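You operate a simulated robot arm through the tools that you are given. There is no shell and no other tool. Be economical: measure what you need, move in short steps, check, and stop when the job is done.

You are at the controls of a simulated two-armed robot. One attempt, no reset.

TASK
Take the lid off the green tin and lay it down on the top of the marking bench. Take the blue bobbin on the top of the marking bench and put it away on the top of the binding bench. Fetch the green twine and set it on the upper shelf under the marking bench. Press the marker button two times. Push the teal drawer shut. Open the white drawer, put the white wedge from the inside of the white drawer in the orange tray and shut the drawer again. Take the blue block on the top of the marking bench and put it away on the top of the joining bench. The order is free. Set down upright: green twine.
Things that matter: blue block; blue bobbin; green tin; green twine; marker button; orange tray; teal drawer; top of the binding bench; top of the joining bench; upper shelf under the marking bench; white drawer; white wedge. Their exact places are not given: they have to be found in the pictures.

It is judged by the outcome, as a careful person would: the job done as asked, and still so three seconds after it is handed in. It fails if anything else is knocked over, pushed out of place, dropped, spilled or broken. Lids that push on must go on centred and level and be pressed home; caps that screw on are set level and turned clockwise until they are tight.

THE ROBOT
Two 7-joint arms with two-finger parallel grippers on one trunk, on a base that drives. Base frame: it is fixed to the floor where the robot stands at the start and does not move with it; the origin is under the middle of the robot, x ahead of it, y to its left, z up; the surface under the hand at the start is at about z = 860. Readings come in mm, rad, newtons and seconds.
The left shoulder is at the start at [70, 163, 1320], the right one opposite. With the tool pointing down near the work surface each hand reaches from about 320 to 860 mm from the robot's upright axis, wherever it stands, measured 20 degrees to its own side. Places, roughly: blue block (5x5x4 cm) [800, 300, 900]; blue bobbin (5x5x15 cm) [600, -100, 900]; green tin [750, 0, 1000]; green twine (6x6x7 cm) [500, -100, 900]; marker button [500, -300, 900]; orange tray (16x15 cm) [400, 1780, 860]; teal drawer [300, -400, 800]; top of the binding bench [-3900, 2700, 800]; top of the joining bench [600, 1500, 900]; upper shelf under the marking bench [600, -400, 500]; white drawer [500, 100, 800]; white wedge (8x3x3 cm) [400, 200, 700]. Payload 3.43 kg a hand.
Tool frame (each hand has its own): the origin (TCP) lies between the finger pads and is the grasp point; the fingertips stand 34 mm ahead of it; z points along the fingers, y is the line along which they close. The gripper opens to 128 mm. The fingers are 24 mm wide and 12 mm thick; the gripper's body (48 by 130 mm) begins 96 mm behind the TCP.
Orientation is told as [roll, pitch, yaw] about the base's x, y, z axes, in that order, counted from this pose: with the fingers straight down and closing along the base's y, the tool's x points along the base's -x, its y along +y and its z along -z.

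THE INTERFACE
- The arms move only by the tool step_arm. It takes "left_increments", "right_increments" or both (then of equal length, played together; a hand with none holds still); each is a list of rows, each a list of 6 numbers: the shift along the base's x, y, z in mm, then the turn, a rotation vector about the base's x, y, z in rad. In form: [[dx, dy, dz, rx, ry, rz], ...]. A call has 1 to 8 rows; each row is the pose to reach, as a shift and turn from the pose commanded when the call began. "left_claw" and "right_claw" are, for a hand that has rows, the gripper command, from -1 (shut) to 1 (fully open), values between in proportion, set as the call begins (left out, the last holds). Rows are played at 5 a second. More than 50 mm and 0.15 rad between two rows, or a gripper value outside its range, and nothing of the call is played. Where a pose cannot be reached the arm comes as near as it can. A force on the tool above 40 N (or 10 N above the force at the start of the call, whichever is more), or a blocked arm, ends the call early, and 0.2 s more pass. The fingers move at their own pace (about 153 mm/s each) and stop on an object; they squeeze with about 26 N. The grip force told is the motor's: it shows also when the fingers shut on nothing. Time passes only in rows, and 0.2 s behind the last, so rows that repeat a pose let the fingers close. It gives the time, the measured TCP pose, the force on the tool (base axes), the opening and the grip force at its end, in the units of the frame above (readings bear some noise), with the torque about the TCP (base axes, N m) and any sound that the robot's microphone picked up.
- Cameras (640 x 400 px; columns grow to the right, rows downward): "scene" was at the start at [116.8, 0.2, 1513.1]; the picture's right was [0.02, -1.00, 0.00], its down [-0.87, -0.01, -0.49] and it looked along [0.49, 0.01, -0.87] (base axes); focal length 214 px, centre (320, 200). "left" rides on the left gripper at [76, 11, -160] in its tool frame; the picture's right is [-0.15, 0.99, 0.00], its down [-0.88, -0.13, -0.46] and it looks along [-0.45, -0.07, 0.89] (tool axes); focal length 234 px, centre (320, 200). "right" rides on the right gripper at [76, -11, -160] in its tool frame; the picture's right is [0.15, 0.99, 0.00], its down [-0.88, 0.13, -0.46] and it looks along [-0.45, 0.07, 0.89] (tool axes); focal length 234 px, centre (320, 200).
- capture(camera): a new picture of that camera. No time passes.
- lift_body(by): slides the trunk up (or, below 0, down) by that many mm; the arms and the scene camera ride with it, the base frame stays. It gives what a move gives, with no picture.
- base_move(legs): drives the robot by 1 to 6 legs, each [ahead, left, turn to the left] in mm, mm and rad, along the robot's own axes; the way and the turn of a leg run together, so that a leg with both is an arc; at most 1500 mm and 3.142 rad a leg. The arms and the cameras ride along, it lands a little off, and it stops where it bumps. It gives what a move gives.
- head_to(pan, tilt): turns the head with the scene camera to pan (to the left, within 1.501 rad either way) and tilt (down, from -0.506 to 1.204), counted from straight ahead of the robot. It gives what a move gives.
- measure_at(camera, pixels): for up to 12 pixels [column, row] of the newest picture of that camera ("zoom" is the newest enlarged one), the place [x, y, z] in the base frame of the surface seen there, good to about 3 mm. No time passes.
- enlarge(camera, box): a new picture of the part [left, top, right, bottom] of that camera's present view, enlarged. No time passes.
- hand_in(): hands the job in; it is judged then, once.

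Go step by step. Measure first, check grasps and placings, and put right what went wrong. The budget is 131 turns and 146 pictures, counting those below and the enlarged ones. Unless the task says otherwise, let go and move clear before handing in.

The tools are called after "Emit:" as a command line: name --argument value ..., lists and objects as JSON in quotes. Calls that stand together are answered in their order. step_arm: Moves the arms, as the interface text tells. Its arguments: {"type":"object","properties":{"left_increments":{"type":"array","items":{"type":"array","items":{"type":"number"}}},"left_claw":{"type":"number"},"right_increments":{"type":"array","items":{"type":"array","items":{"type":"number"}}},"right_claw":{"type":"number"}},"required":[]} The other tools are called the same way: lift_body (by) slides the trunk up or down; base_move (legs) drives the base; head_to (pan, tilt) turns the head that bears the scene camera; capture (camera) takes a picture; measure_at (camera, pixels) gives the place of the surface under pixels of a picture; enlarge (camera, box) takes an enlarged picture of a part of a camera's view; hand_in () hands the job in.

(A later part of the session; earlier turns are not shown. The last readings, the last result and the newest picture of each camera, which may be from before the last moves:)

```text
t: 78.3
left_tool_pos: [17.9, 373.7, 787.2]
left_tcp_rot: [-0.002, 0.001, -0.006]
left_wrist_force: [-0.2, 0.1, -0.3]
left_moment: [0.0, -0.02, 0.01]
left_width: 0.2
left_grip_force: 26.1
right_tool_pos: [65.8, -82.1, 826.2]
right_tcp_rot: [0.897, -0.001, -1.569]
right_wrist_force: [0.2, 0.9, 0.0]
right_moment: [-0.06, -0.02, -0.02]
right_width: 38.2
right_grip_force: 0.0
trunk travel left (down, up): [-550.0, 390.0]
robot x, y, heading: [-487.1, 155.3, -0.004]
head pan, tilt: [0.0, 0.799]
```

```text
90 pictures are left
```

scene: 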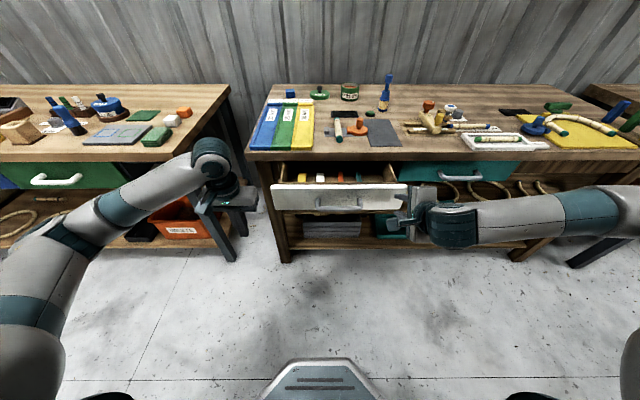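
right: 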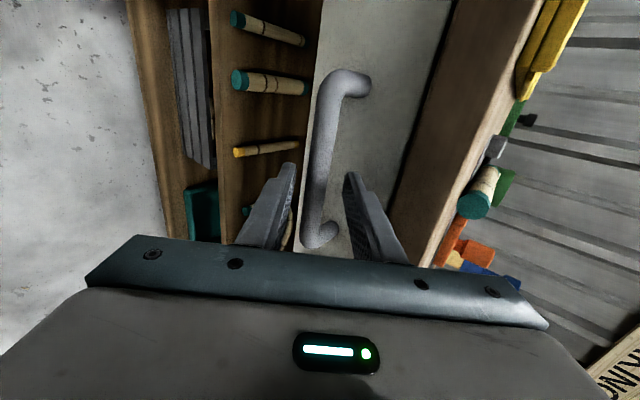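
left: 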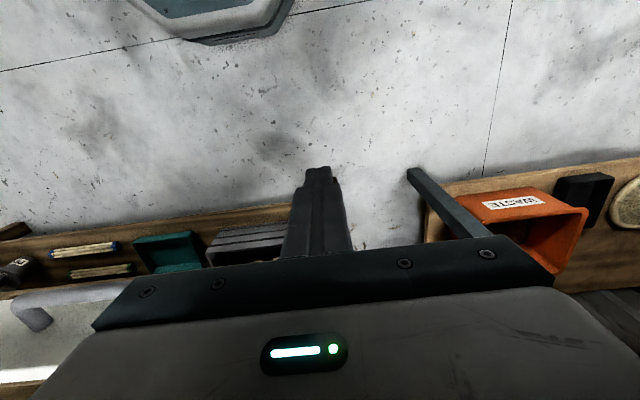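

First call was refused and the second ran from the old place, harmlessly (left hand at [18,374,787]). Raise it first, then go over the wedge.

Emit:
step_arm --left_increments '[[0, 0, 48, 0, 0, 0], [0, 0, 96, 0, 0, 0], [0, 0, 143, 0, 0, 0], [34, -32, 143, 0, 0, 0], [68, -64, 143, 0, 0, 0], [102, -96, 143, 0, 0, 0], [136, -128, 143, 0, 0, 0], [170, -160, 143, 0, 0, 0]]' --left_claw -0.12

Emit:
step_arm --left_increments '[[34, -32, 0, 0, 0, 0], [71, -64, -10, 0, 0, 0], [71, -64, -40, 0, 0, 0]]'

Emit:
capture --camera "left"

Emit:
capture --camera "scene"

```text
t: 80.1
left_tool_pos: [188.0, 211.9, 928.0]
left_tcp_rot: [0.0, 0.002, -0.004]
left_wrist_force: [0.1, 0.6, 0.2]
left_moment: [0.05, 0.0, 0.0]
left_width: 56.4
left_grip_force: 0.1
right_tool_pos: [65.9, -83.7, 825.2]
right_tcp_rot: [0.895, 0.0, -1.568]
right_wrist_force: [0.7, -0.3, -0.4]
right_moment: [0.01, -0.01, 0.05]
right_width: 38.4
right_grip_force: 0.1
trunk travel left (down, up): [-550.0, 390.0]
robot x, y, heading: [-482.5, 156.5, -0.006]
head pan, tilt: [0.0, 0.799]
```

```text
t: 80.9
left_tool_pos: [259.2, 149.0, 887.8]
left_tcp_rot: [-0.003, 0.002, -0.005]
left_wrist_force: [0.6, 0.6, -0.4]
left_moment: [0.0, 0.01, -0.01]
left_width: 56.3
left_grip_force: 0.0
right_tool_pos: [66.2, -80.8, 824.3]
right_tcp_rot: [0.896, 0.0, -1.568]
right_wrist_force: [0.1, 0.8, 0.5]
right_moment: [-0.03, -0.03, 0.03]
right_width: 38.3
right_grip_force: 0.1
trunk travel left (down, up): [-550.0, 390.0]
robot x, y, heading: [-483.6, 154.2, -0.005]
head pan, tilt: [0.0, 0.799]
```

```text
89 pictures are left
```

left: 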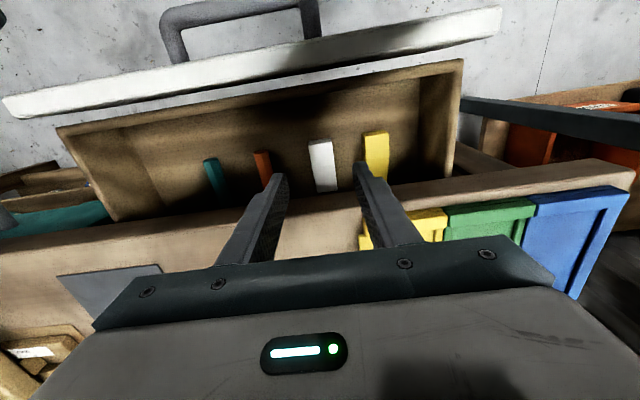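

```text
88 pictures are left
```

scene: 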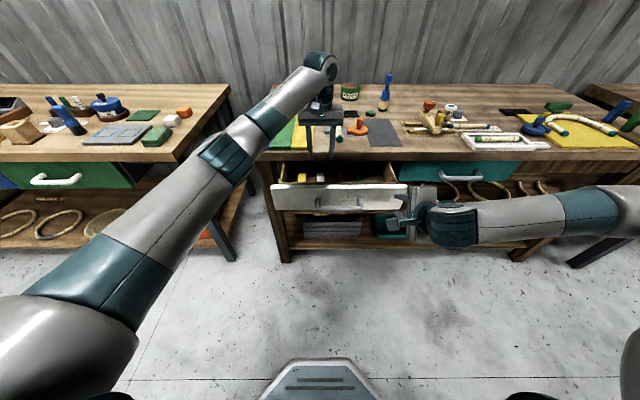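

Emit:
measure_at --camera "left" --pixels '[[321, 145], [324, 165], [326, 185], [310, 165], [335, 165], [375, 150], [262, 165], [350, 240], [300, 220]]'

```text
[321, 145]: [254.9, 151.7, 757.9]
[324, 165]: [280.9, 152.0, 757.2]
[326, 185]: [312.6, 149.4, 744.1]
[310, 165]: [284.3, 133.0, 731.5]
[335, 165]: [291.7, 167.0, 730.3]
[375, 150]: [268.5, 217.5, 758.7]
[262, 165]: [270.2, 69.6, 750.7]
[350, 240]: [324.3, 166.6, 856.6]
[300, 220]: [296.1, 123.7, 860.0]
```

Wedge centre y≈150. Descend to z≈772 and close.

Emit:
step_arm --left_increments '[[0, 1, -45, 0, 0, 0], [0, 1, -85, 0, 0, 0], [0, 1, -105, 0, 0, 0], [0, 1, -115, 0, 0, 0]]'

Emit:
step_arm --left_increments '[[0, 0, 0, 0, 0, 0], [0, 0, 0, 0, 0, 0], [0, 0, 0, 0, 0, 0]]' --left_claw -1

Emit:
capture --camera "left"

```text
t: 81.9
left_tool_pos: [259.0, 148.7, 772.3]
left_tcp_rot: [-0.001, -0.001, -0.006]
left_wrist_force: [-0.1, 0.9, -0.2]
left_moment: [-0.05, 0.0, -0.01]
left_width: 56.3
left_grip_force: 0.1
right_tool_pos: [65.1, -82.9, 825.0]
right_tcp_rot: [0.898, 0.002, -1.571]
right_wrist_force: [0.3, 1.1, -0.1]
right_moment: [0.02, 0.0, 0.03]
right_width: 38.2
right_grip_force: 0.1
trunk travel left (down, up): [-550.0, 390.0]
robot x, y, heading: [-481.8, 156.2, -0.008]
head pan, tilt: [0.0, 0.799]
```

```text
t: 82.7
left_tool_pos: [259.4, 149.1, 772.6]
left_tcp_rot: [-0.001, 0.0, -0.004]
left_wrist_force: [0.7, -0.3, 0.2]
left_moment: [0.02, 0.02, 0.01]
left_width: 28.6
left_grip_force: 25.8
right_tool_pos: [66.4, -82.5, 825.2]
right_tcp_rot: [0.897, 0.001, -1.568]
right_wrist_force: [1.2, -0.7, 0.4]
right_moment: [0.0, 0.02, 0.01]
right_width: 38.5
right_grip_force: 0.1
trunk travel left (down, up): [-550.0, 390.0]
robot x, y, heading: [-483.5, 155.5, -0.008]
head pan, tilt: [0.0, 0.799]
```

```text
87 pictures are left
```

left: 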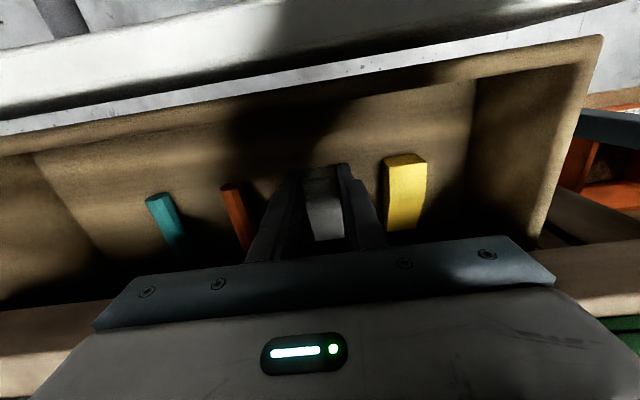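

Gripped (28.6 mm). Lift a little, slide it out from under the bench top, then raise.

Emit:
step_arm --left_increments '[[0, 0, 10, 0, 0, 0], [-20, 0, 18, 0, 0, 0], [-48, 0, 25, 0, 0, 0], [-50, 0, 60, 0, 0, 0], [-50, 0, 105, 0, 0, 0], [-50, 0, 150, 0, 0, 0], [-50, 0, 190, 0, 0, 0]]'

Emit:
capture --camera "left"

```text
t: 84.3
left_tool_pos: [208.6, 148.6, 964.9]
left_tcp_rot: [0.001, 0.0, -0.005]
left_wrist_force: [0.4, 0.1, -0.9]
left_moment: [0.02, 0.03, 0.03]
left_width: 28.7
left_grip_force: 25.9
right_tool_pos: [64.7, -82.7, 825.9]
right_tcp_rot: [0.897, 0.0, -1.57]
right_wrist_force: [0.0, -0.4, -0.3]
right_moment: [0.02, 0.0, -0.02]
right_width: 38.4
right_grip_force: 0.0
trunk travel left (down, up): [-550.0, 390.0]
robot x, y, heading: [-487.9, 155.1, -0.001]
head pan, tilt: [0.0, 0.799]
```

```text
86 pictures are left
```

left: 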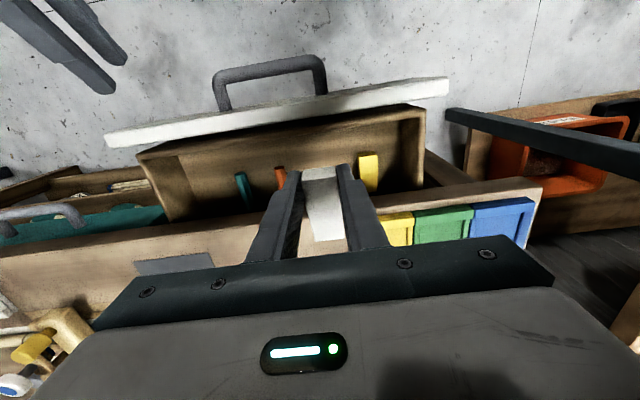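

Wedge held. Move the left hand aside and bring the closed right fingers in front of the white handle bar.

Emit:
step_arm --left_increments '[[0, 40, 0, 0, 0, 0], [0, 80, 0, 0, 0, 0], [0, 120, 0, 0, 0, 0], [0, 150, 0, 0, 0, 0], [0, 150, 0, 0, 0, 0], [0, 150, 0, 0, 0, 0]]' --right_increments '[[0, 0, 25, 0, 0, 0], [0, 42, 25, 0, 0, 0], [0, 84, 25, 0, 0, 0], [0, 126, 25, 0, 0, 0], [0, 166, 25, 0, 0, 0], [0, 166, 25, 0, 0, 0]]' --right_claw -1

Emit:
capture --camera "scene"

Emit:
capture --camera "right"

```text
t: 85.7
left_tool_pos: [209.2, 299.0, 963.3]
left_tcp_rot: [0.001, -0.001, -0.004]
left_wrist_force: [0.1, -0.7, -0.5]
left_moment: [0.0, 0.02, 0.01]
left_width: 28.9
left_grip_force: 26.1
right_tool_pos: [66.6, 81.3, 848.7]
right_tcp_rot: [0.898, 0.0, -1.572]
right_wrist_force: [-0.3, 0.8, 0.2]
right_moment: [0.04, 0.02, 0.01]
right_width: 0.0
right_grip_force: 25.5
right hand out of reach, approached as far as the arm can: row 1
trunk travel left (down, up): [-550.0, 390.0]
robot x, y, heading: [-480.8, 153.9, -0.006]
head pan, tilt: [0.0, 0.799]
```

```text
85 pictures are left
```

scene: 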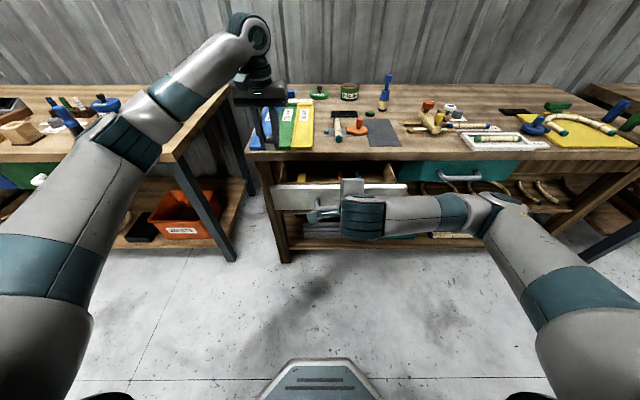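

```text
84 pictures are left
```

right: 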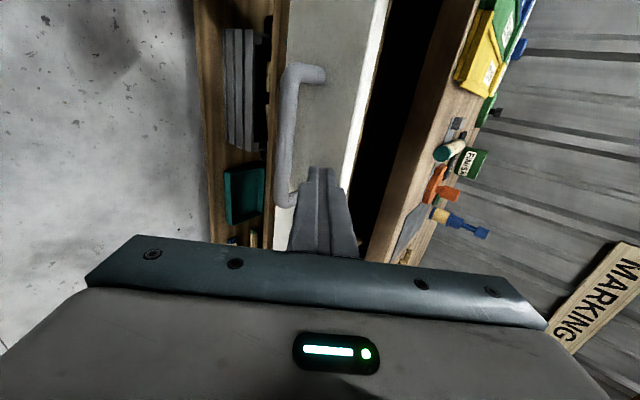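

Emit:
measure_at --camera "right" --pixels '[[285, 150], [288, 130], [283, 180], [330, 130], [370, 100]]'

Emit:
step_arm --right_increments '[[-2, 2, -20, 0, 0, 0], [-2, 2, -40, 0, 0, 0], [-2, 2, -52, 0, 0, 0]]'

Emit:
capture --camera "right"

```text
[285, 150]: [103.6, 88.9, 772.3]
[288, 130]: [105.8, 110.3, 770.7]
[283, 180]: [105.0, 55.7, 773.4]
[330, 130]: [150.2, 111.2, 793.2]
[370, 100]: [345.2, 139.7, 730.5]
```

```text
t: 86.5
left_tool_pos: [209.1, 297.5, 964.0]
left_tcp_rot: [-0.002, 0.0, -0.005]
left_wrist_force: [0.4, -1.4, -0.4]
left_moment: [0.0, 0.01, 0.04]
left_width: 28.8
left_grip_force: 26.0
right_tool_pos: [65.6, 81.7, 797.2]
right_tcp_rot: [0.897, -0.002, -1.569]
right_wrist_force: [-0.2, 0.1, -0.7]
right_moment: [0.02, -0.03, 0.0]
right_width: 0.1
right_grip_force: 26.2
trunk travel left (down, up): [-550.0, 390.0]
robot x, y, heading: [-485.4, 155.3, -0.007]
head pan, tilt: [0.0, 0.799]
```

```text
83 pictures are left
```

right: 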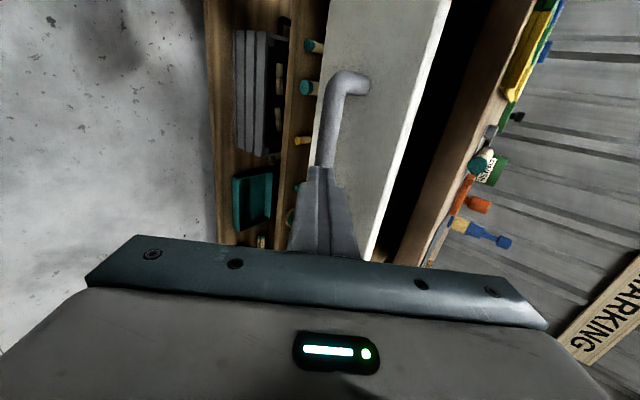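

Tips are in line with the bar. Push the drawer shut.

Emit:
step_arm --right_increments '[[12, 0, 0, 0, 0, 0], [32, 0, 0, 0, 0, 0], [52, 0, 0, 0, 0, 0], [72, 0, 0, 0, 0, 0], [92, 0, 0, 0, 0, 0], [112, 0, 0, 0, 0, 0], [132, 0, 0, 0, 0, 0], [148, 0, 0, 0, 0, 0]]'

Emit:
step_arm --right_increments '[[5, 0, 0, 0, 0, 0], [10, 0, 0, 0, 0, 0], [15, 0, 0, 0, 0, 0], [20, 0, 0, 0, 0, 0], [25, 0, 0, 0, 0, 0], [30, 0, 0, 0, 0, 0]]'

Emit:
capture --camera "scene"

Emit:
measure_at --camera "scene" --pixels '[[290, 195], [380, 195], [380, 188], [285, 190]]'

```text
t: 88.3
left_tool_pos: [208.9, 297.7, 964.0]
left_tcp_rot: [0.0, 0.002, -0.004]
left_wrist_force: [0.8, 0.4, 0.2]
left_moment: [0.02, 0.01, -0.02]
left_width: 28.7
left_grip_force: 26.1
right_tool_pos: [215.8, 81.4, 795.9]
right_tcp_rot: [0.898, -0.001, -1.57]
right_wrist_force: [-0.1, -0.1, -0.3]
right_moment: [0.01, 0.02, -0.03]
right_width: 0.0
right_grip_force: 26.0
trunk travel left (down, up): [-550.0, 390.0]
robot x, y, heading: [-484.3, 154.1, -0.003]
head pan, tilt: [0.0, 0.799]
```

```text
t: 89.6
left_tool_pos: [206.1, 296.7, 966.3]
left_tcp_rot: [0.002, -0.002, -0.008]
left_wrist_force: [-0.4, 0.3, 0.8]
left_moment: [0.0, 0.0, -0.01]
left_width: 28.7
left_grip_force: 26.4
right_tool_pos: [232.6, 82.4, 798.1]
right_tcp_rot: [0.891, 0.001, -1.567]
right_wrist_force: [-19.8, -4.5, 10.8]
right_moment: [-0.07, 0.31, 0.01]
right_width: 0.0
right_grip_force: 25.4
trunk travel left (down, up): [-550.0, 390.0]
robot x, y, heading: [-485.6, 155.0, -0.005]
head pan, tilt: [0.0, 0.799]
stopped in row 6 (right hand): the force on the tool passed its limit at 45 N (the readings are from after the stop); the commanded pose is now the measured one
```

```text
82 pictures are left
```

scene: 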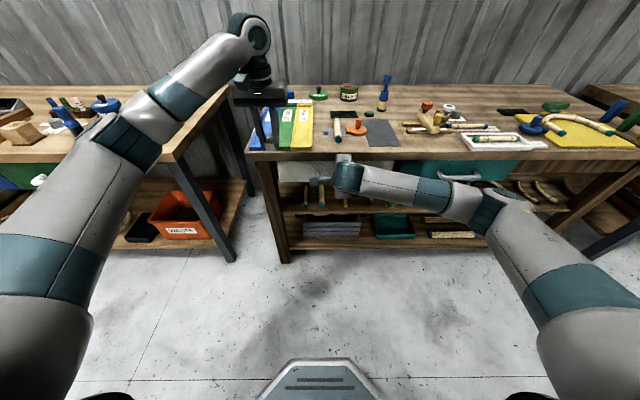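

```text
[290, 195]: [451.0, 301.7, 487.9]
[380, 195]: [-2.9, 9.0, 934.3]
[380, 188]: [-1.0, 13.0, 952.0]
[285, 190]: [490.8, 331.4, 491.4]
```

Hard stop reached: drawer shut. Back away, raise the trunk, and return the right hand to vertical.

Emit:
step_arm --right_increments '[[-30, 0, 10, 0, 0, 0], [-60, 0, 30, 0, 0, 0], [-100, 0, 50, 0, 0, 0]]'

Emit:
base_move --legs '[[-150, 0, 0]]'

Emit:
lift_body --by 250

Emit:
step_arm --right_increments '[[0, -5, 0, -0.0585, 0.0585, 0.1212], [0, -10, 0, -0.117, 0.117, 0.2424], [0, -15, 0, -0.1755, 0.1755, 0.3636], [0, -20, 0, -0.234, 0.234, 0.4848], [0, -25, 0, -0.2925, 0.2925, 0.606], [0, -30, 0, -0.351, 0.351, 0.7272], [0, -35, 0, -0.4095, 0.4095, 0.8484], [0, -40, 0, -0.468, 0.468, 0.9696]]'

Emit:
step_arm --right_increments '[[0, 0, 0, -0.0585, 0.0585, 0.1212], [0, 0, 0, -0.117, 0.117, 0.2424], [0, 0, 0, -0.1755, 0.1755, 0.3636], [0, 0, 0, -0.234, 0.234, 0.4848]]'

Emit:
capture --camera "scene"

```text
t: 90.4
left_tool_pos: [208.7, 297.7, 963.5]
left_tcp_rot: [-0.001, 0.0, -0.006]
left_wrist_force: [0.2, 0.1, -0.6]
left_moment: [0.02, 0.04, -0.02]
left_width: 28.7
left_grip_force: 26.2
right_tool_pos: [133.2, 82.9, 844.7]
right_tcp_rot: [0.887, -0.002, -1.568]
right_wrist_force: [-0.3, 0.3, 0.9]
right_moment: [0.0, -0.02, 0.02]
right_width: 0.0
right_grip_force: 25.9
trunk travel left (down, up): [-550.0, 390.0]
robot x, y, heading: [-489.1, 154.2, -0.009]
head pan, tilt: [0.0, 0.799]
```

```text
t: 91.7
left_tool_pos: [58.8, 295.1, 963.4]
left_tcp_rot: [-0.004, 0.0, -0.009]
left_wrist_force: [-1.4, 0.6, 0.5]
left_moment: [-0.02, -0.04, 0.01]
left_width: 28.8
left_grip_force: 26.3
right_tool_pos: [-14.0, 81.6, 844.3]
right_tcp_rot: [0.889, 0.001, -1.571]
right_wrist_force: [0.5, 0.5, 0.0]
right_moment: [-0.02, -0.04, 0.02]
right_width: 0.0
right_grip_force: 26.3
trunk travel left (down, up): [-550.0, 390.0]
robot x, y, heading: [-633.4, 155.8, -0.009]
head pan, tilt: [0.0, 0.799]
```

```text
t: 94.3
left_tool_pos: [59.7, 296.1, 1214.0]
left_tcp_rot: [-0.001, 0.0, -0.008]
left_wrist_force: [0.0, -0.7, 0.2]
left_moment: [0.01, 0.02, -0.01]
left_width: 28.9
left_grip_force: 25.9
right_tool_pos: [-13.5, 83.1, 1093.9]
right_tcp_rot: [0.888, -0.002, -1.571]
right_wrist_force: [0.3, 0.2, -0.2]
right_moment: [-0.02, -0.02, 0.02]
right_width: 0.0
right_grip_force: 25.7
trunk travel left (down, up): [-800.0, 140.0]
robot x, y, heading: [-632.4, 157.5, -0.013]
head pan, tilt: [0.0, 0.799]
```

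```text
t: 96.1
left_tool_pos: [60.7, 295.7, 1212.1]
left_tcp_rot: [-0.002, 0.003, -0.009]
left_wrist_force: [0.1, 0.9, 0.2]
left_moment: [0.0, 0.01, 0.0]
left_width: 28.6
left_grip_force: 26.5
right_tool_pos: [-14.1, 42.3, 1093.9]
right_tcp_rot: [0.269, -0.165, -0.51]
right_wrist_force: [0.1, -0.4, 0.6]
right_moment: [0.02, -0.01, 0.0]
right_width: 0.0
right_grip_force: 26.4
trunk travel left (down, up): [-800.0, 140.0]
robot x, y, heading: [-637.4, 156.6, -0.011]
head pan, tilt: [0.0, 0.799]
```

```text
t: 97.1
left_tool_pos: [60.6, 296.2, 1213.2]
left_tcp_rot: [-0.002, 0.002, -0.009]
left_wrist_force: [0.1, -0.2, -0.4]
left_moment: [-0.01, 0.0, -0.03]
left_width: 28.9
left_grip_force: 26.4
right_tool_pos: [-14.5, 42.1, 1093.2]
right_tcp_rot: [-0.013, 0.001, 0.0]
right_wrist_force: [-0.8, 0.0, 0.8]
right_moment: [-0.03, -0.04, 0.02]
right_width: 0.0
right_grip_force: 25.7
trunk travel left (down, up): [-800.0, 140.0]
robot x, y, heading: [-632.3, 156.5, -0.011]
head pan, tilt: [0.0, 0.799]
```

```text
81 pictures are left
```

scene: 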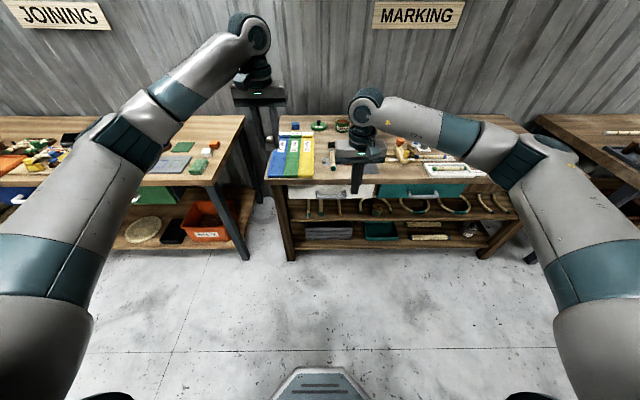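

Emit:
measure_at --camera "scene" --pixels '[[305, 190], [325, 189], [400, 190], [450, 188]]'

Emit:
base_move --legs '[[0, 180, 0.01], [625, 0, 0]]'

Emit:
capture --camera "right"

Emit:
capture --camera "scene"

```text
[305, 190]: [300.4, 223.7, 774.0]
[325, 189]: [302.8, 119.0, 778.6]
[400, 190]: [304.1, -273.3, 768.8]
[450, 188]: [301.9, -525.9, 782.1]
```

```text
t: 101.8
left_tool_pos: [698.2, 468.6, 1215.5]
left_tcp_rot: [-0.002, 0.0, -0.009]
left_wrist_force: [0.1, -0.4, -0.3]
left_moment: [-0.01, -0.01, -0.03]
left_width: 28.6
left_grip_force: 26.2
right_tool_pos: [623.4, 215.3, 1092.8]
right_tcp_rot: [-0.011, 0.0, 0.001]
right_wrist_force: [-0.5, -0.9, 0.4]
right_moment: [0.02, 0.01, -0.03]
right_width: 0.0
right_grip_force: 26.4
trunk travel left (down, up): [-800.0, 140.0]
robot x, y, heading: [5.9, 326.0, -0.01]
head pan, tilt: [0.0, 0.799]
```

```text
80 pictures are left
```

right: 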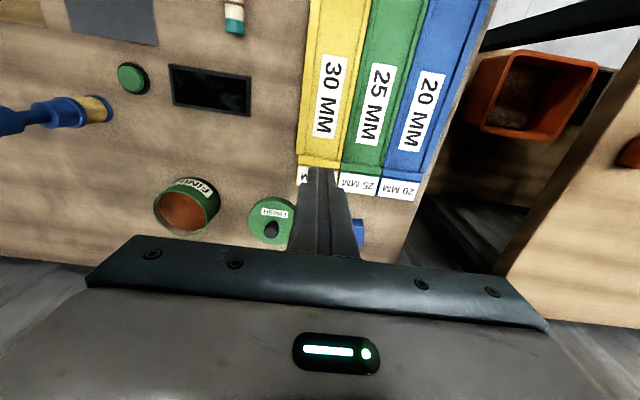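

```text
79 pictures are left
```

scene: 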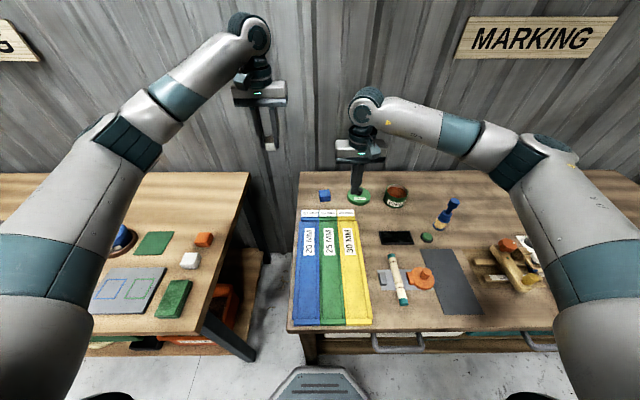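

Both drawer faces are at x≈302. Now the blue block at scene (324,196).

Emit:
enlarge --camera "scene" --box '[295, 175, 385, 230]'

Emit:
measure_at --camera "zoom" --pixels '[[203, 120], [185, 115], [230, 110], [180, 135], [240, 130], [205, 150], [230, 160], [180, 165], [400, 120]]'

```text
7.11 times, centred on (340, 202) of scene
```

zoom: 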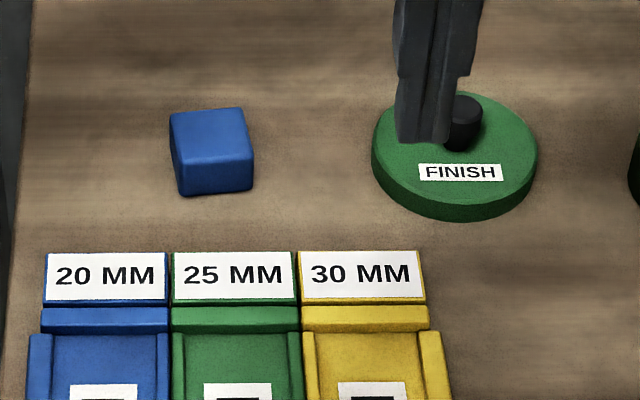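

```text
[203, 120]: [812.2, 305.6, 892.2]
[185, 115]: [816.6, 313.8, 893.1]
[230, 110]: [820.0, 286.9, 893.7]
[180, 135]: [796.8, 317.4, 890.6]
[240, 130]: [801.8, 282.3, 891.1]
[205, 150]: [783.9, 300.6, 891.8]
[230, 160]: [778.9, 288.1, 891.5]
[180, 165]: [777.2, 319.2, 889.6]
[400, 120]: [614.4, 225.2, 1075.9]
```

Emit:
step_arm --right_increments '[[35, 17, -10, 0, 0, -0.02], [70, 34, -20, 0, 0, -0.04], [105, 51, -30, 0, 0, -0.06], [140, 68, -40, 0, 0, -0.08], [176, 84, -50, 0, 0, -0.1], [176, 84, -90, 0.011, 0, -0.1]]' --right_claw 0.25

Emit:
capture --camera "right"

```text
t: 103.2
left_tool_pos: [699.7, 466.3, 1213.9]
left_tcp_rot: [-0.002, 0.001, -0.011]
left_wrist_force: [0.1, -1.2, -0.3]
left_moment: [0.0, 0.01, 0.02]
left_width: 28.9
left_grip_force: 26.7
right_tool_pos: [800.5, 298.6, 1003.3]
right_tcp_rot: [0.001, 0.0, -0.1]
right_wrist_force: [-0.1, 0.2, 1.2]
right_moment: [0.06, 0.02, 0.0]
right_width: 79.9
right_grip_force: 0.2
trunk travel left (down, up): [-800.0, 140.0]
robot x, y, heading: [6.0, 330.7, -0.004]
head pan, tilt: [0.0, 0.799]
```

```text
77 pictures are left
```

right: 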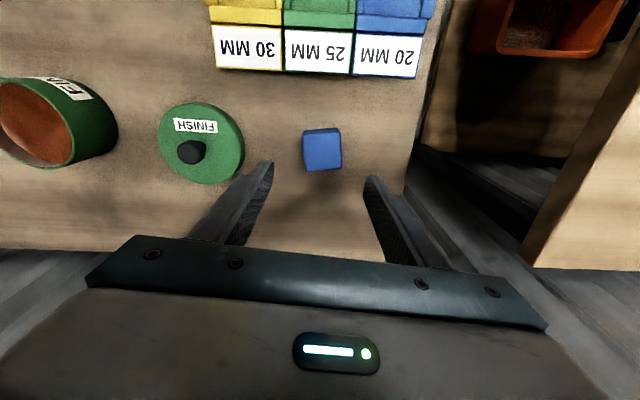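

Emit:
measure_at --camera "right" --pixels '[[322, 148], [306, 133], [339, 131], [308, 166], [339, 166]]'

Emit:
step_arm --right_increments '[[-1, 0, -45, 0, 0, 0], [-1, 0, -85, 0, 0, 0], [-1, 0, -105, 0, 0, 0]]'

Emit:
step_arm --right_increments '[[0, 0, 0, 0, 0, 0], [0, 0, 0, 0, 0, 0], [0, 0, 0, 0, 0, 0]]' --right_claw -1

Emit:
step_arm --right_increments '[[0, 0, 40, 0, 0, 0], [0, 0, 80, 0, 0, 0], [0, 0, 125, 0, 0, 0], [-30, 0, 160, 0, 0, 0], [-70, 0, 180, 0, 0, 0], [-115, 0, 190, 0, 0, 0]]'

Emit:
capture --camera "right"

```text
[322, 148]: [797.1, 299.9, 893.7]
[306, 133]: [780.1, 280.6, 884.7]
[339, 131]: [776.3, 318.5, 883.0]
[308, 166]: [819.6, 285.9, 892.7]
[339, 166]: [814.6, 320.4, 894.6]
```

```text
t: 104.0
left_tool_pos: [698.7, 467.9, 1213.5]
left_tcp_rot: [-0.001, 0.001, -0.01]
left_wrist_force: [0.0, -0.2, -0.1]
left_moment: [0.06, 0.04, 0.01]
left_width: 29.0
left_grip_force: 25.8
right_tool_pos: [790.0, 293.7, 902.5]
right_tcp_rot: [-0.001, 0.0, -0.101]
right_wrist_force: [-0.4, -0.7, -0.5]
right_moment: [0.01, -0.02, 0.01]
right_width: 80.1
right_grip_force: 0.1
right hand out of reach, approached as far as the arm can: row 2, 3
trunk travel left (down, up): [-800.0, 140.0]
robot x, y, heading: [5.3, 327.7, -0.008]
head pan, tilt: [0.0, 0.799]
```

```text
t: 104.8
left_tool_pos: [698.2, 468.8, 1214.1]
left_tcp_rot: [-0.002, 0.001, -0.009]
left_wrist_force: [0.0, 0.2, -0.4]
left_moment: [-0.01, 0.03, 0.01]
left_width: 28.8
left_grip_force: 25.8
right_tool_pos: [788.5, 296.9, 901.8]
right_tcp_rot: [0.0, -0.001, -0.1]
right_wrist_force: [1.0, 0.5, 0.1]
right_moment: [-0.01, 0.03, 0.0]
right_width: 46.4
right_grip_force: 25.6
trunk travel left (down, up): [-800.0, 140.0]
robot x, y, heading: [4.8, 328.2, -0.012]
head pan, tilt: [0.0, 0.799]
```

```text
t: 106.2
left_tool_pos: [698.3, 469.8, 1214.7]
left_tcp_rot: [-0.002, 0.001, -0.01]
left_wrist_force: [0.2, 0.4, -0.2]
left_moment: [-0.02, -0.01, 0.01]
left_width: 28.8
left_grip_force: 25.9
right_tool_pos: [808.3, 299.8, 1103.9]
right_tcp_rot: [0.001, 0.001, -0.099]
right_wrist_force: [0.7, 0.1, -1.0]
right_moment: [0.01, -0.03, -0.02]
right_width: 45.9
right_grip_force: 25.7
right hand out of reach, approached as far as the arm can: row 1, 2, 3, 4, 5, 6
trunk travel left (down, up): [-800.0, 140.0]
robot x, y, heading: [7.8, 329.6, -0.011]
head pan, tilt: [0.0, 0.799]
```

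```text
76 pictures are left
```

right: 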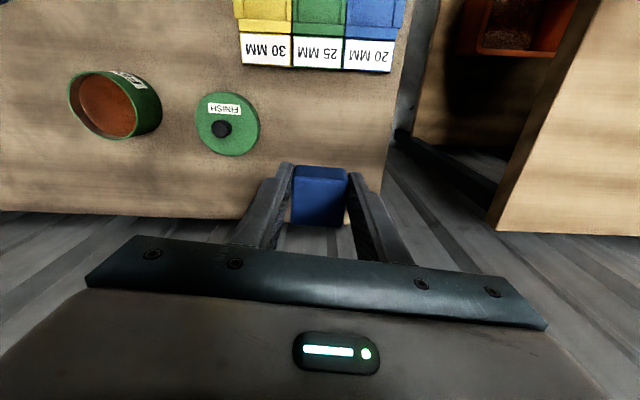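

The block is held (46 mm). Back away and drive along to the joining bench.

Emit:
base_move --legs '[[-700, 0, 0.01], [0, 1200, 0]]'

Emit:
head_to --pan 0 --tilt 0.7

Emit:
step_arm --right_increments '[[-40, -20, 0, 0, 0, 0.02], [-80, -40, 0, 0, 0, 0.04], [-120, -60, 0, 0, 0, 0.06], [-160, -80, 0, 0, 0, 0.08], [-200, -100, 0, 0, 0, 0.1]]'

Emit:
capture --camera "scene"

```text
t: 115.8
left_tool_pos: [-0.5, 1681.9, 1213.5]
left_tcp_rot: [-0.001, -0.001, -0.008]
left_wrist_force: [0.4, 0.4, -1.1]
left_moment: [-0.03, 0.0, 0.02]
left_width: 28.7
left_grip_force: 26.3
right_tool_pos: [110.1, 1512.3, 1102.1]
right_tcp_rot: [0.001, 0.002, -0.098]
right_wrist_force: [-0.6, -0.4, 0.4]
right_moment: [-0.01, -0.02, -0.04]
right_width: 44.8
right_grip_force: 25.4
trunk travel left (down, up): [-800.0, 140.0]
robot x, y, heading: [-698.5, 1542.0, -0.006]
head pan, tilt: [0.0, 0.799]
```

```text
t: 116.4
left_tool_pos: [-1.3, 1681.5, 1215.4]
left_tcp_rot: [-0.002, -0.001, -0.009]
left_wrist_force: [0.9, 0.4, -0.3]
left_moment: [0.02, 0.0, 0.0]
left_width: 28.9
left_grip_force: 26.3
right_tool_pos: [109.2, 1512.1, 1102.8]
right_tcp_rot: [-0.001, 0.002, -0.098]
right_wrist_force: [-0.1, 0.5, -0.6]
right_moment: [-0.01, 0.0, 0.03]
right_width: 45.0
right_grip_force: 26.3
trunk travel left (down, up): [-800.0, 140.0]
robot x, y, heading: [-693.0, 1539.6, -0.011]
head pan, tilt: [0.0, 0.7]
```

```text
t: 117.6
left_tool_pos: [-1.3, 1682.1, 1214.1]
left_tcp_rot: [-0.001, 0.0, -0.008]
left_wrist_force: [-0.7, 0.5, -0.1]
left_moment: [0.0, 0.04, -0.01]
left_width: 28.7
left_grip_force: 26.3
right_tool_pos: [113.4, 1502.5, 1103.9]
right_tcp_rot: [-0.001, 0.004, -0.017]
right_wrist_force: [-0.2, -0.9, -0.5]
right_moment: [0.01, -0.01, -0.01]
right_width: 45.0
right_grip_force: 26.0
right hand out of reach, approached as far as the arm can: row 1, 2, 3, 4, 5
trunk travel left (down, up): [-800.0, 140.0]
robot x, y, heading: [-694.6, 1540.7, -0.008]
head pan, tilt: [0.0, 0.7]
```

```text
75 pictures are left
```

scene: 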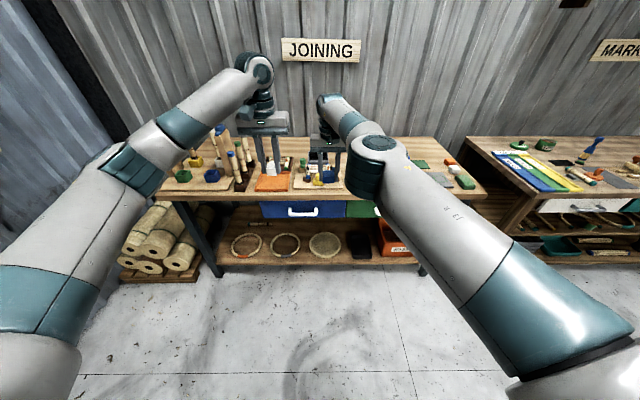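

The right arm seems caught at a joint limit (x not retracting). I'll try nudging it upward and to the right.

Emit:
step_arm --right_increments '[[0, -40, 20, 0, 0, 0], [0, -80, 40, 0, 0, 0], [-20, -120, 60, 0, 0, 0]]'

Emit:
capture --camera "scene"

```text
t: 118.4
left_tool_pos: [-0.9, 1681.4, 1213.3]
left_tcp_rot: [0.0, 0.003, -0.006]
left_wrist_force: [-0.1, -0.8, 0.3]
left_moment: [0.08, -0.01, 0.05]
left_width: 28.9
left_grip_force: 25.4
right_tool_pos: [126.2, 1417.0, 1141.9]
right_tcp_rot: [0.004, 0.009, 0.008]
right_wrist_force: [-0.8, 1.3, -1.4]
right_moment: [-0.23, -0.06, 0.0]
right_width: 45.1
right_grip_force: 26.0
right hand out of reach, approached as far as the arm can: row 1, 2, 3
trunk travel left (down, up): [-800.0, 140.0]
robot x, y, heading: [-695.8, 1544.2, -0.009]
head pan, tilt: [0.0, 0.7]
```

```text
74 pictures are left
```

scene: 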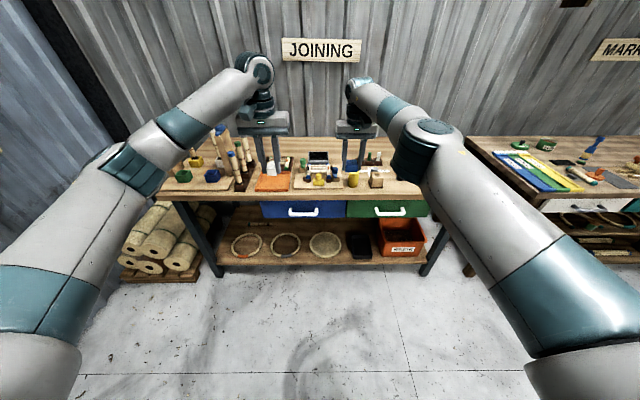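

Emit:
step_arm --right_increments '[[0, -40, 0, 0, 0, 0], [0, -80, 0, 0, 0, 0], [0, -120, 0, 0, 0, 0], [0, -160, 0, 0, 0, 0], [-40, -180, 0, 0, 0, 0], [-80, -190, 0, 0, 0, 0], [-120, -200, 0, 0, 0, 0], [-160, -200, 0, 0, 0, 0]]'

Emit:
capture --camera "scene"

```text
t: 120.2
left_tool_pos: [-3.6, 1680.8, 1213.2]
left_tcp_rot: [0.0, 0.0, -0.01]
left_wrist_force: [0.1, -1.2, -1.0]
left_moment: [0.06, -0.02, 0.02]
left_width: 28.7
left_grip_force: 26.1
right_tool_pos: [-30.5, 1213.0, 1143.9]
right_tcp_rot: [0.0, 0.0, 0.002]
right_wrist_force: [0.5, -0.5, -0.1]
right_moment: [0.01, 0.0, -0.01]
right_width: 45.0
right_grip_force: 26.4
trunk travel left (down, up): [-800.0, 140.0]
robot x, y, heading: [-695.7, 1539.7, -0.006]
head pan, tilt: [0.0, 0.7]
```

```text
73 pictures are left
```

scene: 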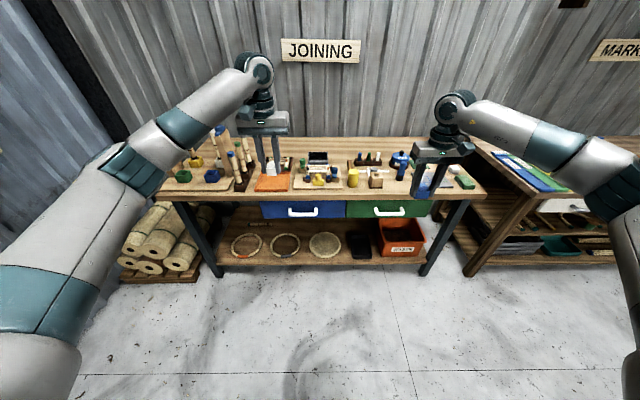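

Arm freed. Look at the joining bench top and the tray at (272,183).

Emit:
enlarge --camera "scene" --box '[160, 125, 320, 225]'

Emit:
enlarge --camera "scene" --box '[300, 125, 490, 225]'

Emit:
measure_at --camera "scene" --pixels '[[260, 180], [290, 180], [258, 190], [290, 190], [272, 183], [340, 165], [440, 150], [400, 145], [450, 165], [480, 185], [330, 190], [410, 190]]'

```text
4.00 times, centred on (240, 175) of scene
```

zoom: 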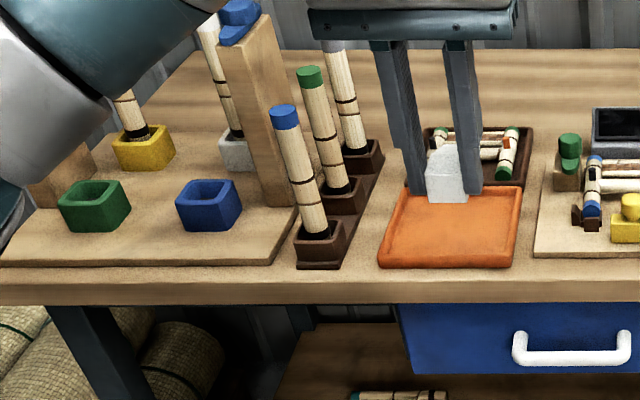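

```text
3.37 times, centred on (395, 175) of scene
```

zoom: 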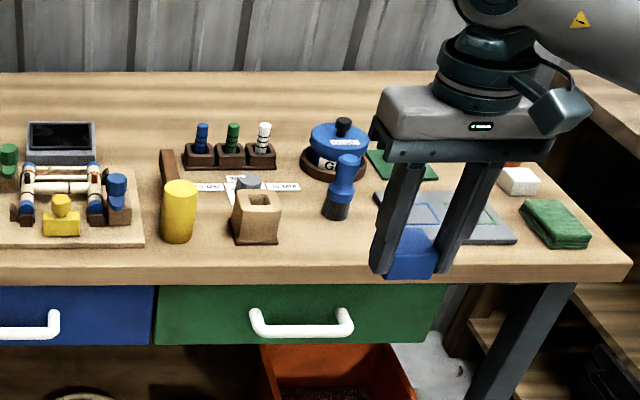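

```text
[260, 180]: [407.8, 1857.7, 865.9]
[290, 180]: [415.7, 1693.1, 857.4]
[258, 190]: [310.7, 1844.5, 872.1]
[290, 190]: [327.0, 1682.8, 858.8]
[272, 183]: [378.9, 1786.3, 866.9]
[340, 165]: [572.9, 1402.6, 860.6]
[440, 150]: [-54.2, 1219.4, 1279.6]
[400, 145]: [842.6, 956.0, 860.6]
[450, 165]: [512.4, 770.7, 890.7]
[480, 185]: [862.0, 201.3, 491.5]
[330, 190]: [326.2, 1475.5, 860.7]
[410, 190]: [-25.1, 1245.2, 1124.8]
```

Emit:
measure_at --camera "zoom" --pixels '[[300, 240], [300, 262], [300, 215], [335, 215], [280, 235], [360, 240], [200, 255], [160, 230], [345, 160], [255, 200], [200, 130], [300, 120]]'

```text
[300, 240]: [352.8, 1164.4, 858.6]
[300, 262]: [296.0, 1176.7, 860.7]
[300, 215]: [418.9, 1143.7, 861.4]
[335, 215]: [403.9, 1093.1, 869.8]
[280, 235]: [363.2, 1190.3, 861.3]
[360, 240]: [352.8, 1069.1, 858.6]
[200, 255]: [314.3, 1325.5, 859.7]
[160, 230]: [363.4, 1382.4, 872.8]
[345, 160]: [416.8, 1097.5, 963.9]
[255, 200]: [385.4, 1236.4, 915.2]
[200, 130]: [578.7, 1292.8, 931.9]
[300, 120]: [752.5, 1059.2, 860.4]
```

Free spot for the block around (335,1148); the tray spans x≈310–465, y≈1700–1850, floor z≈866. Drive in.

Emit:
base_move --legs '[[365, -60, 0.006]]'

Emit:
head_to --pan 0 --tilt 0.95

Emit:
capture --camera "scene"

Emit:
capture --camera "right"

Emit:
capture --camera "left"

```text
t: 122.6
left_tool_pos: [364.8, 1619.0, 1214.9]
left_tcp_rot: [0.0, 0.001, -0.008]
left_wrist_force: [0.7, 0.4, -1.5]
left_moment: [-0.02, 0.0, 0.0]
left_width: 28.7
left_grip_force: 25.6
right_tool_pos: [336.9, 1151.0, 1142.9]
right_tcp_rot: [0.001, 0.0, 0.002]
right_wrist_force: [-0.9, -0.1, 0.5]
right_moment: [0.0, -0.01, 0.01]
right_width: 44.9
right_grip_force: 25.7
trunk travel left (down, up): [-800.0, 140.0]
robot x, y, heading: [-329.5, 1479.8, -0.012]
head pan, tilt: [0.0, 0.7]
```

```text
t: 123.4
left_tool_pos: [365.0, 1619.0, 1213.2]
left_tcp_rot: [0.001, 0.003, -0.006]
left_wrist_force: [0.3, 0.4, 0.4]
left_moment: [-0.01, -0.02, -0.01]
left_width: 28.7
left_grip_force: 26.1
right_tool_pos: [336.8, 1151.0, 1142.3]
right_tcp_rot: [-0.001, 0.002, 0.003]
right_wrist_force: [-0.1, -0.3, -1.4]
right_moment: [0.03, 0.05, -0.02]
right_width: 45.1
right_grip_force: 26.2
trunk travel left (down, up): [-800.0, 140.0]
robot x, y, heading: [-327.8, 1480.1, -0.007]
head pan, tilt: [0.0, 0.949]
```

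```text
70 pictures are left
```

scene: 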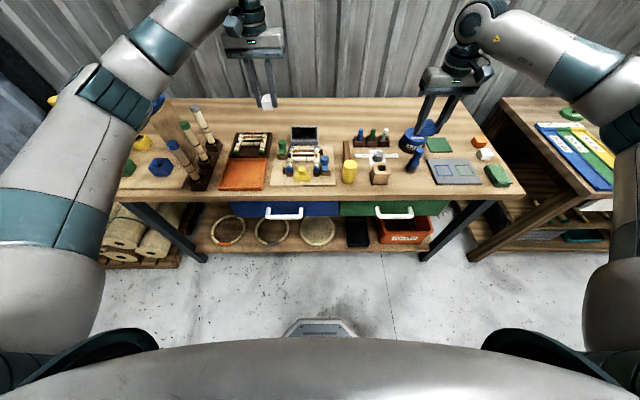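

```text
69 pictures are left
```

right: 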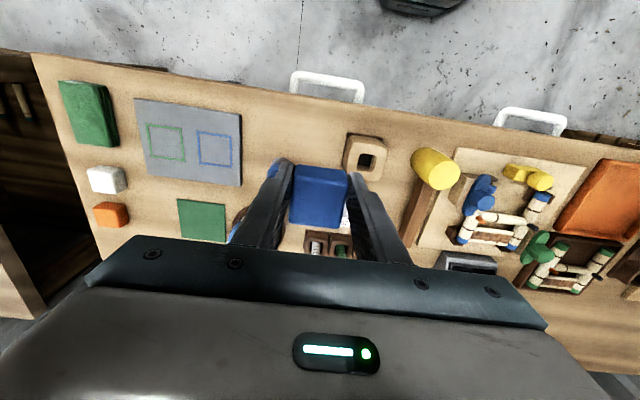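

```text
68 pictures are left
```

left: 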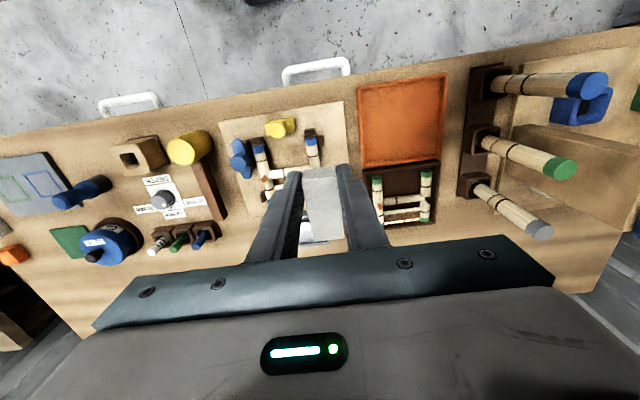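

Emit:
measure_at --camera "left" --pixels '[[402, 120], [368, 155], [437, 148], [363, 95], [440, 82], [480, 80], [575, 85], [400, 165], [470, 60], [500, 88]]'

Emit:
measure_at --camera "scene" --pixels '[[400, 185], [395, 190], [380, 178], [415, 165], [375, 185], [400, 195]]'

Emit:
enlarge --camera "scene" --box '[330, 120, 450, 205]'

```text
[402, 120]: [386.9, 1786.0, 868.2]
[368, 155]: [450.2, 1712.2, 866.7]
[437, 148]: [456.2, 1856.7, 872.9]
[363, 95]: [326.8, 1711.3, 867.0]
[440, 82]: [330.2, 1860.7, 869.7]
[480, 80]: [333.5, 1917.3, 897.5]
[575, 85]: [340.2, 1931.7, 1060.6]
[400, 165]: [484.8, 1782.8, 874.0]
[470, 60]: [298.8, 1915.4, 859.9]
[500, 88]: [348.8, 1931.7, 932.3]
```

```text
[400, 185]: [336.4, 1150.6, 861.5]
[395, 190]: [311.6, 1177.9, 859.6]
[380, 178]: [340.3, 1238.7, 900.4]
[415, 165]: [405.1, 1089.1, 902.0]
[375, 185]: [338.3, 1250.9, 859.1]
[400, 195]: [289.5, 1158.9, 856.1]
```

```text
4.71 times, centred on (390, 162) of scene
```

zoom: 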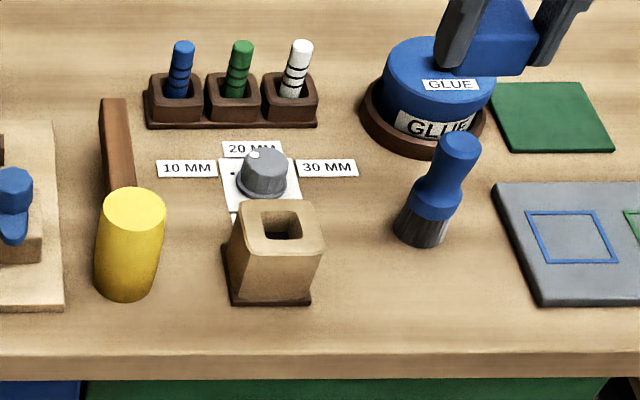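

Move both hands: right straight down over the free spot, left over the tray.

Emit:
step_arm --left_increments '[[2, 42, 0, 0, 0, 0], [4, 84, 0, 0, 0, 0], [6, 126, 0, 0, 0, 0], [7, 166, 0, 0, 0, 0], [7, 166, -48, 0, 0, 0], [7, 166, -96, 0, 0, 0], [7, 166, -144, 0, 0, 0], [7, 166, -190, 0, 0, 0]]' --right_increments '[[0, 0, -28, 0, 0, 0], [0, 0, -56, 0, 0, 0], [0, 0, -84, 0, 0, 0], [0, 0, -112, 0, 0, 0], [0, 0, -140, 0, 0, 0], [0, 0, -168, 0, 0, 0], [0, 0, -196, 0, 0, 0], [0, 0, -218, 0, 0, 0]]'

Emit:
capture --camera "scene"

Emit:
capture --camera "right"

Emit:
capture --camera "left"

```text
t: 125.2
left_tool_pos: [370.7, 1787.0, 1023.3]
left_tcp_rot: [-0.002, 0.001, -0.007]
left_wrist_force: [1.0, 0.3, -0.6]
left_moment: [0.0, 0.01, 0.03]
left_width: 28.8
left_grip_force: 25.7
right_tool_pos: [339.1, 1151.7, 922.8]
right_tcp_rot: [-0.001, 0.002, 0.005]
right_wrist_force: [0.1, 0.9, -0.1]
right_moment: [0.02, 0.06, -0.01]
right_width: 45.3
right_grip_force: 25.7
trunk travel left (down, up): [-800.0, 140.0]
robot x, y, heading: [-325.3, 1476.1, -0.003]
head pan, tilt: [0.0, 0.949]
```

```text
66 pictures are left
```

scene: 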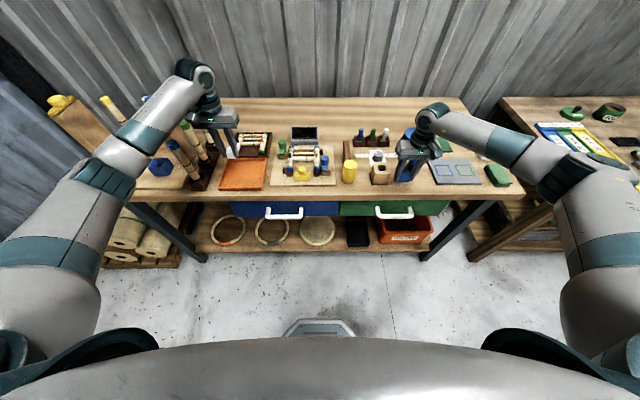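

```text
65 pictures are left
```

right: 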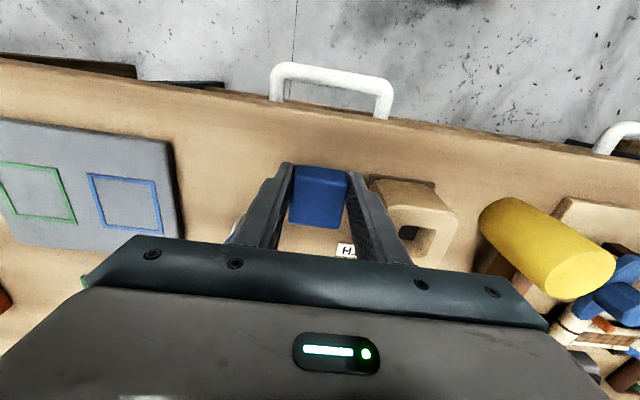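

```text
64 pictures are left
```

left: 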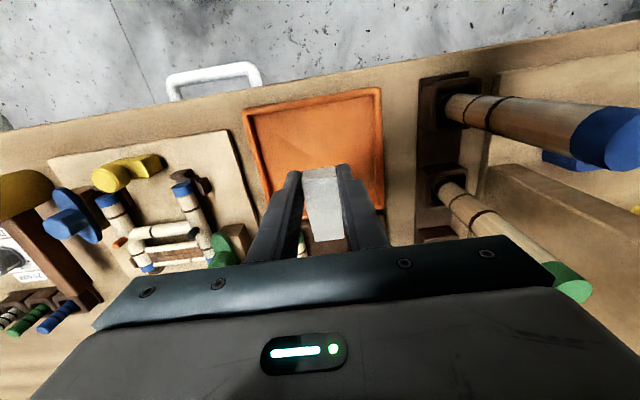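

Right finger is close to the cup, so shift the block 15 mm right, and check left-elbow clearance over the posts.

Emit:
measure_at --camera "scene" --pixels '[[85, 190], [110, 175], [130, 160], [60, 105], [105, 102], [185, 130], [160, 168], [140, 150], [100, 150], [150, 130], [85, 210], [175, 150]]'

Emit:
step_arm --right_increments '[[0, -15, 0, 0, 0, 0], [0, -15, -12, 0, 0, 0], [0, -15, -16, 0, 0, 0], [0, -15, -20, 0, 0, 0]]'

```text
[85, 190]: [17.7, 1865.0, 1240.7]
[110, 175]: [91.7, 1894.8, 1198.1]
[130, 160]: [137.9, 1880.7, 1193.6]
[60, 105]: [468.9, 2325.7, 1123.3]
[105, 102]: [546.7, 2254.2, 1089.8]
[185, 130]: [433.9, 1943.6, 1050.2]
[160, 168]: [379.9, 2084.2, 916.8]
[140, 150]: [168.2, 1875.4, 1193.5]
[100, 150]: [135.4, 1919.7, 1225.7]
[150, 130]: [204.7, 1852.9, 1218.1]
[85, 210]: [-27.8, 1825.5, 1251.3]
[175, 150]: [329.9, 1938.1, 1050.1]
```

```text
t: 126.2
left_tool_pos: [369.7, 1786.5, 1022.9]
left_tcp_rot: [0.001, -0.001, -0.006]
left_wrist_force: [0.0, 0.0, -0.7]
left_moment: [0.02, 0.05, 0.04]
left_width: 28.6
left_grip_force: 25.9
right_tool_pos: [339.2, 1136.3, 903.4]
right_tcp_rot: [0.001, 0.0, 0.004]
right_wrist_force: [-0.9, -0.5, -0.7]
right_moment: [-0.02, 0.02, 0.02]
right_width: 44.9
right_grip_force: 26.0
trunk travel left (down, up): [-800.0, 140.0]
robot x, y, heading: [-329.0, 1477.5, -0.002]
head pan, tilt: [0.0, 0.949]
```

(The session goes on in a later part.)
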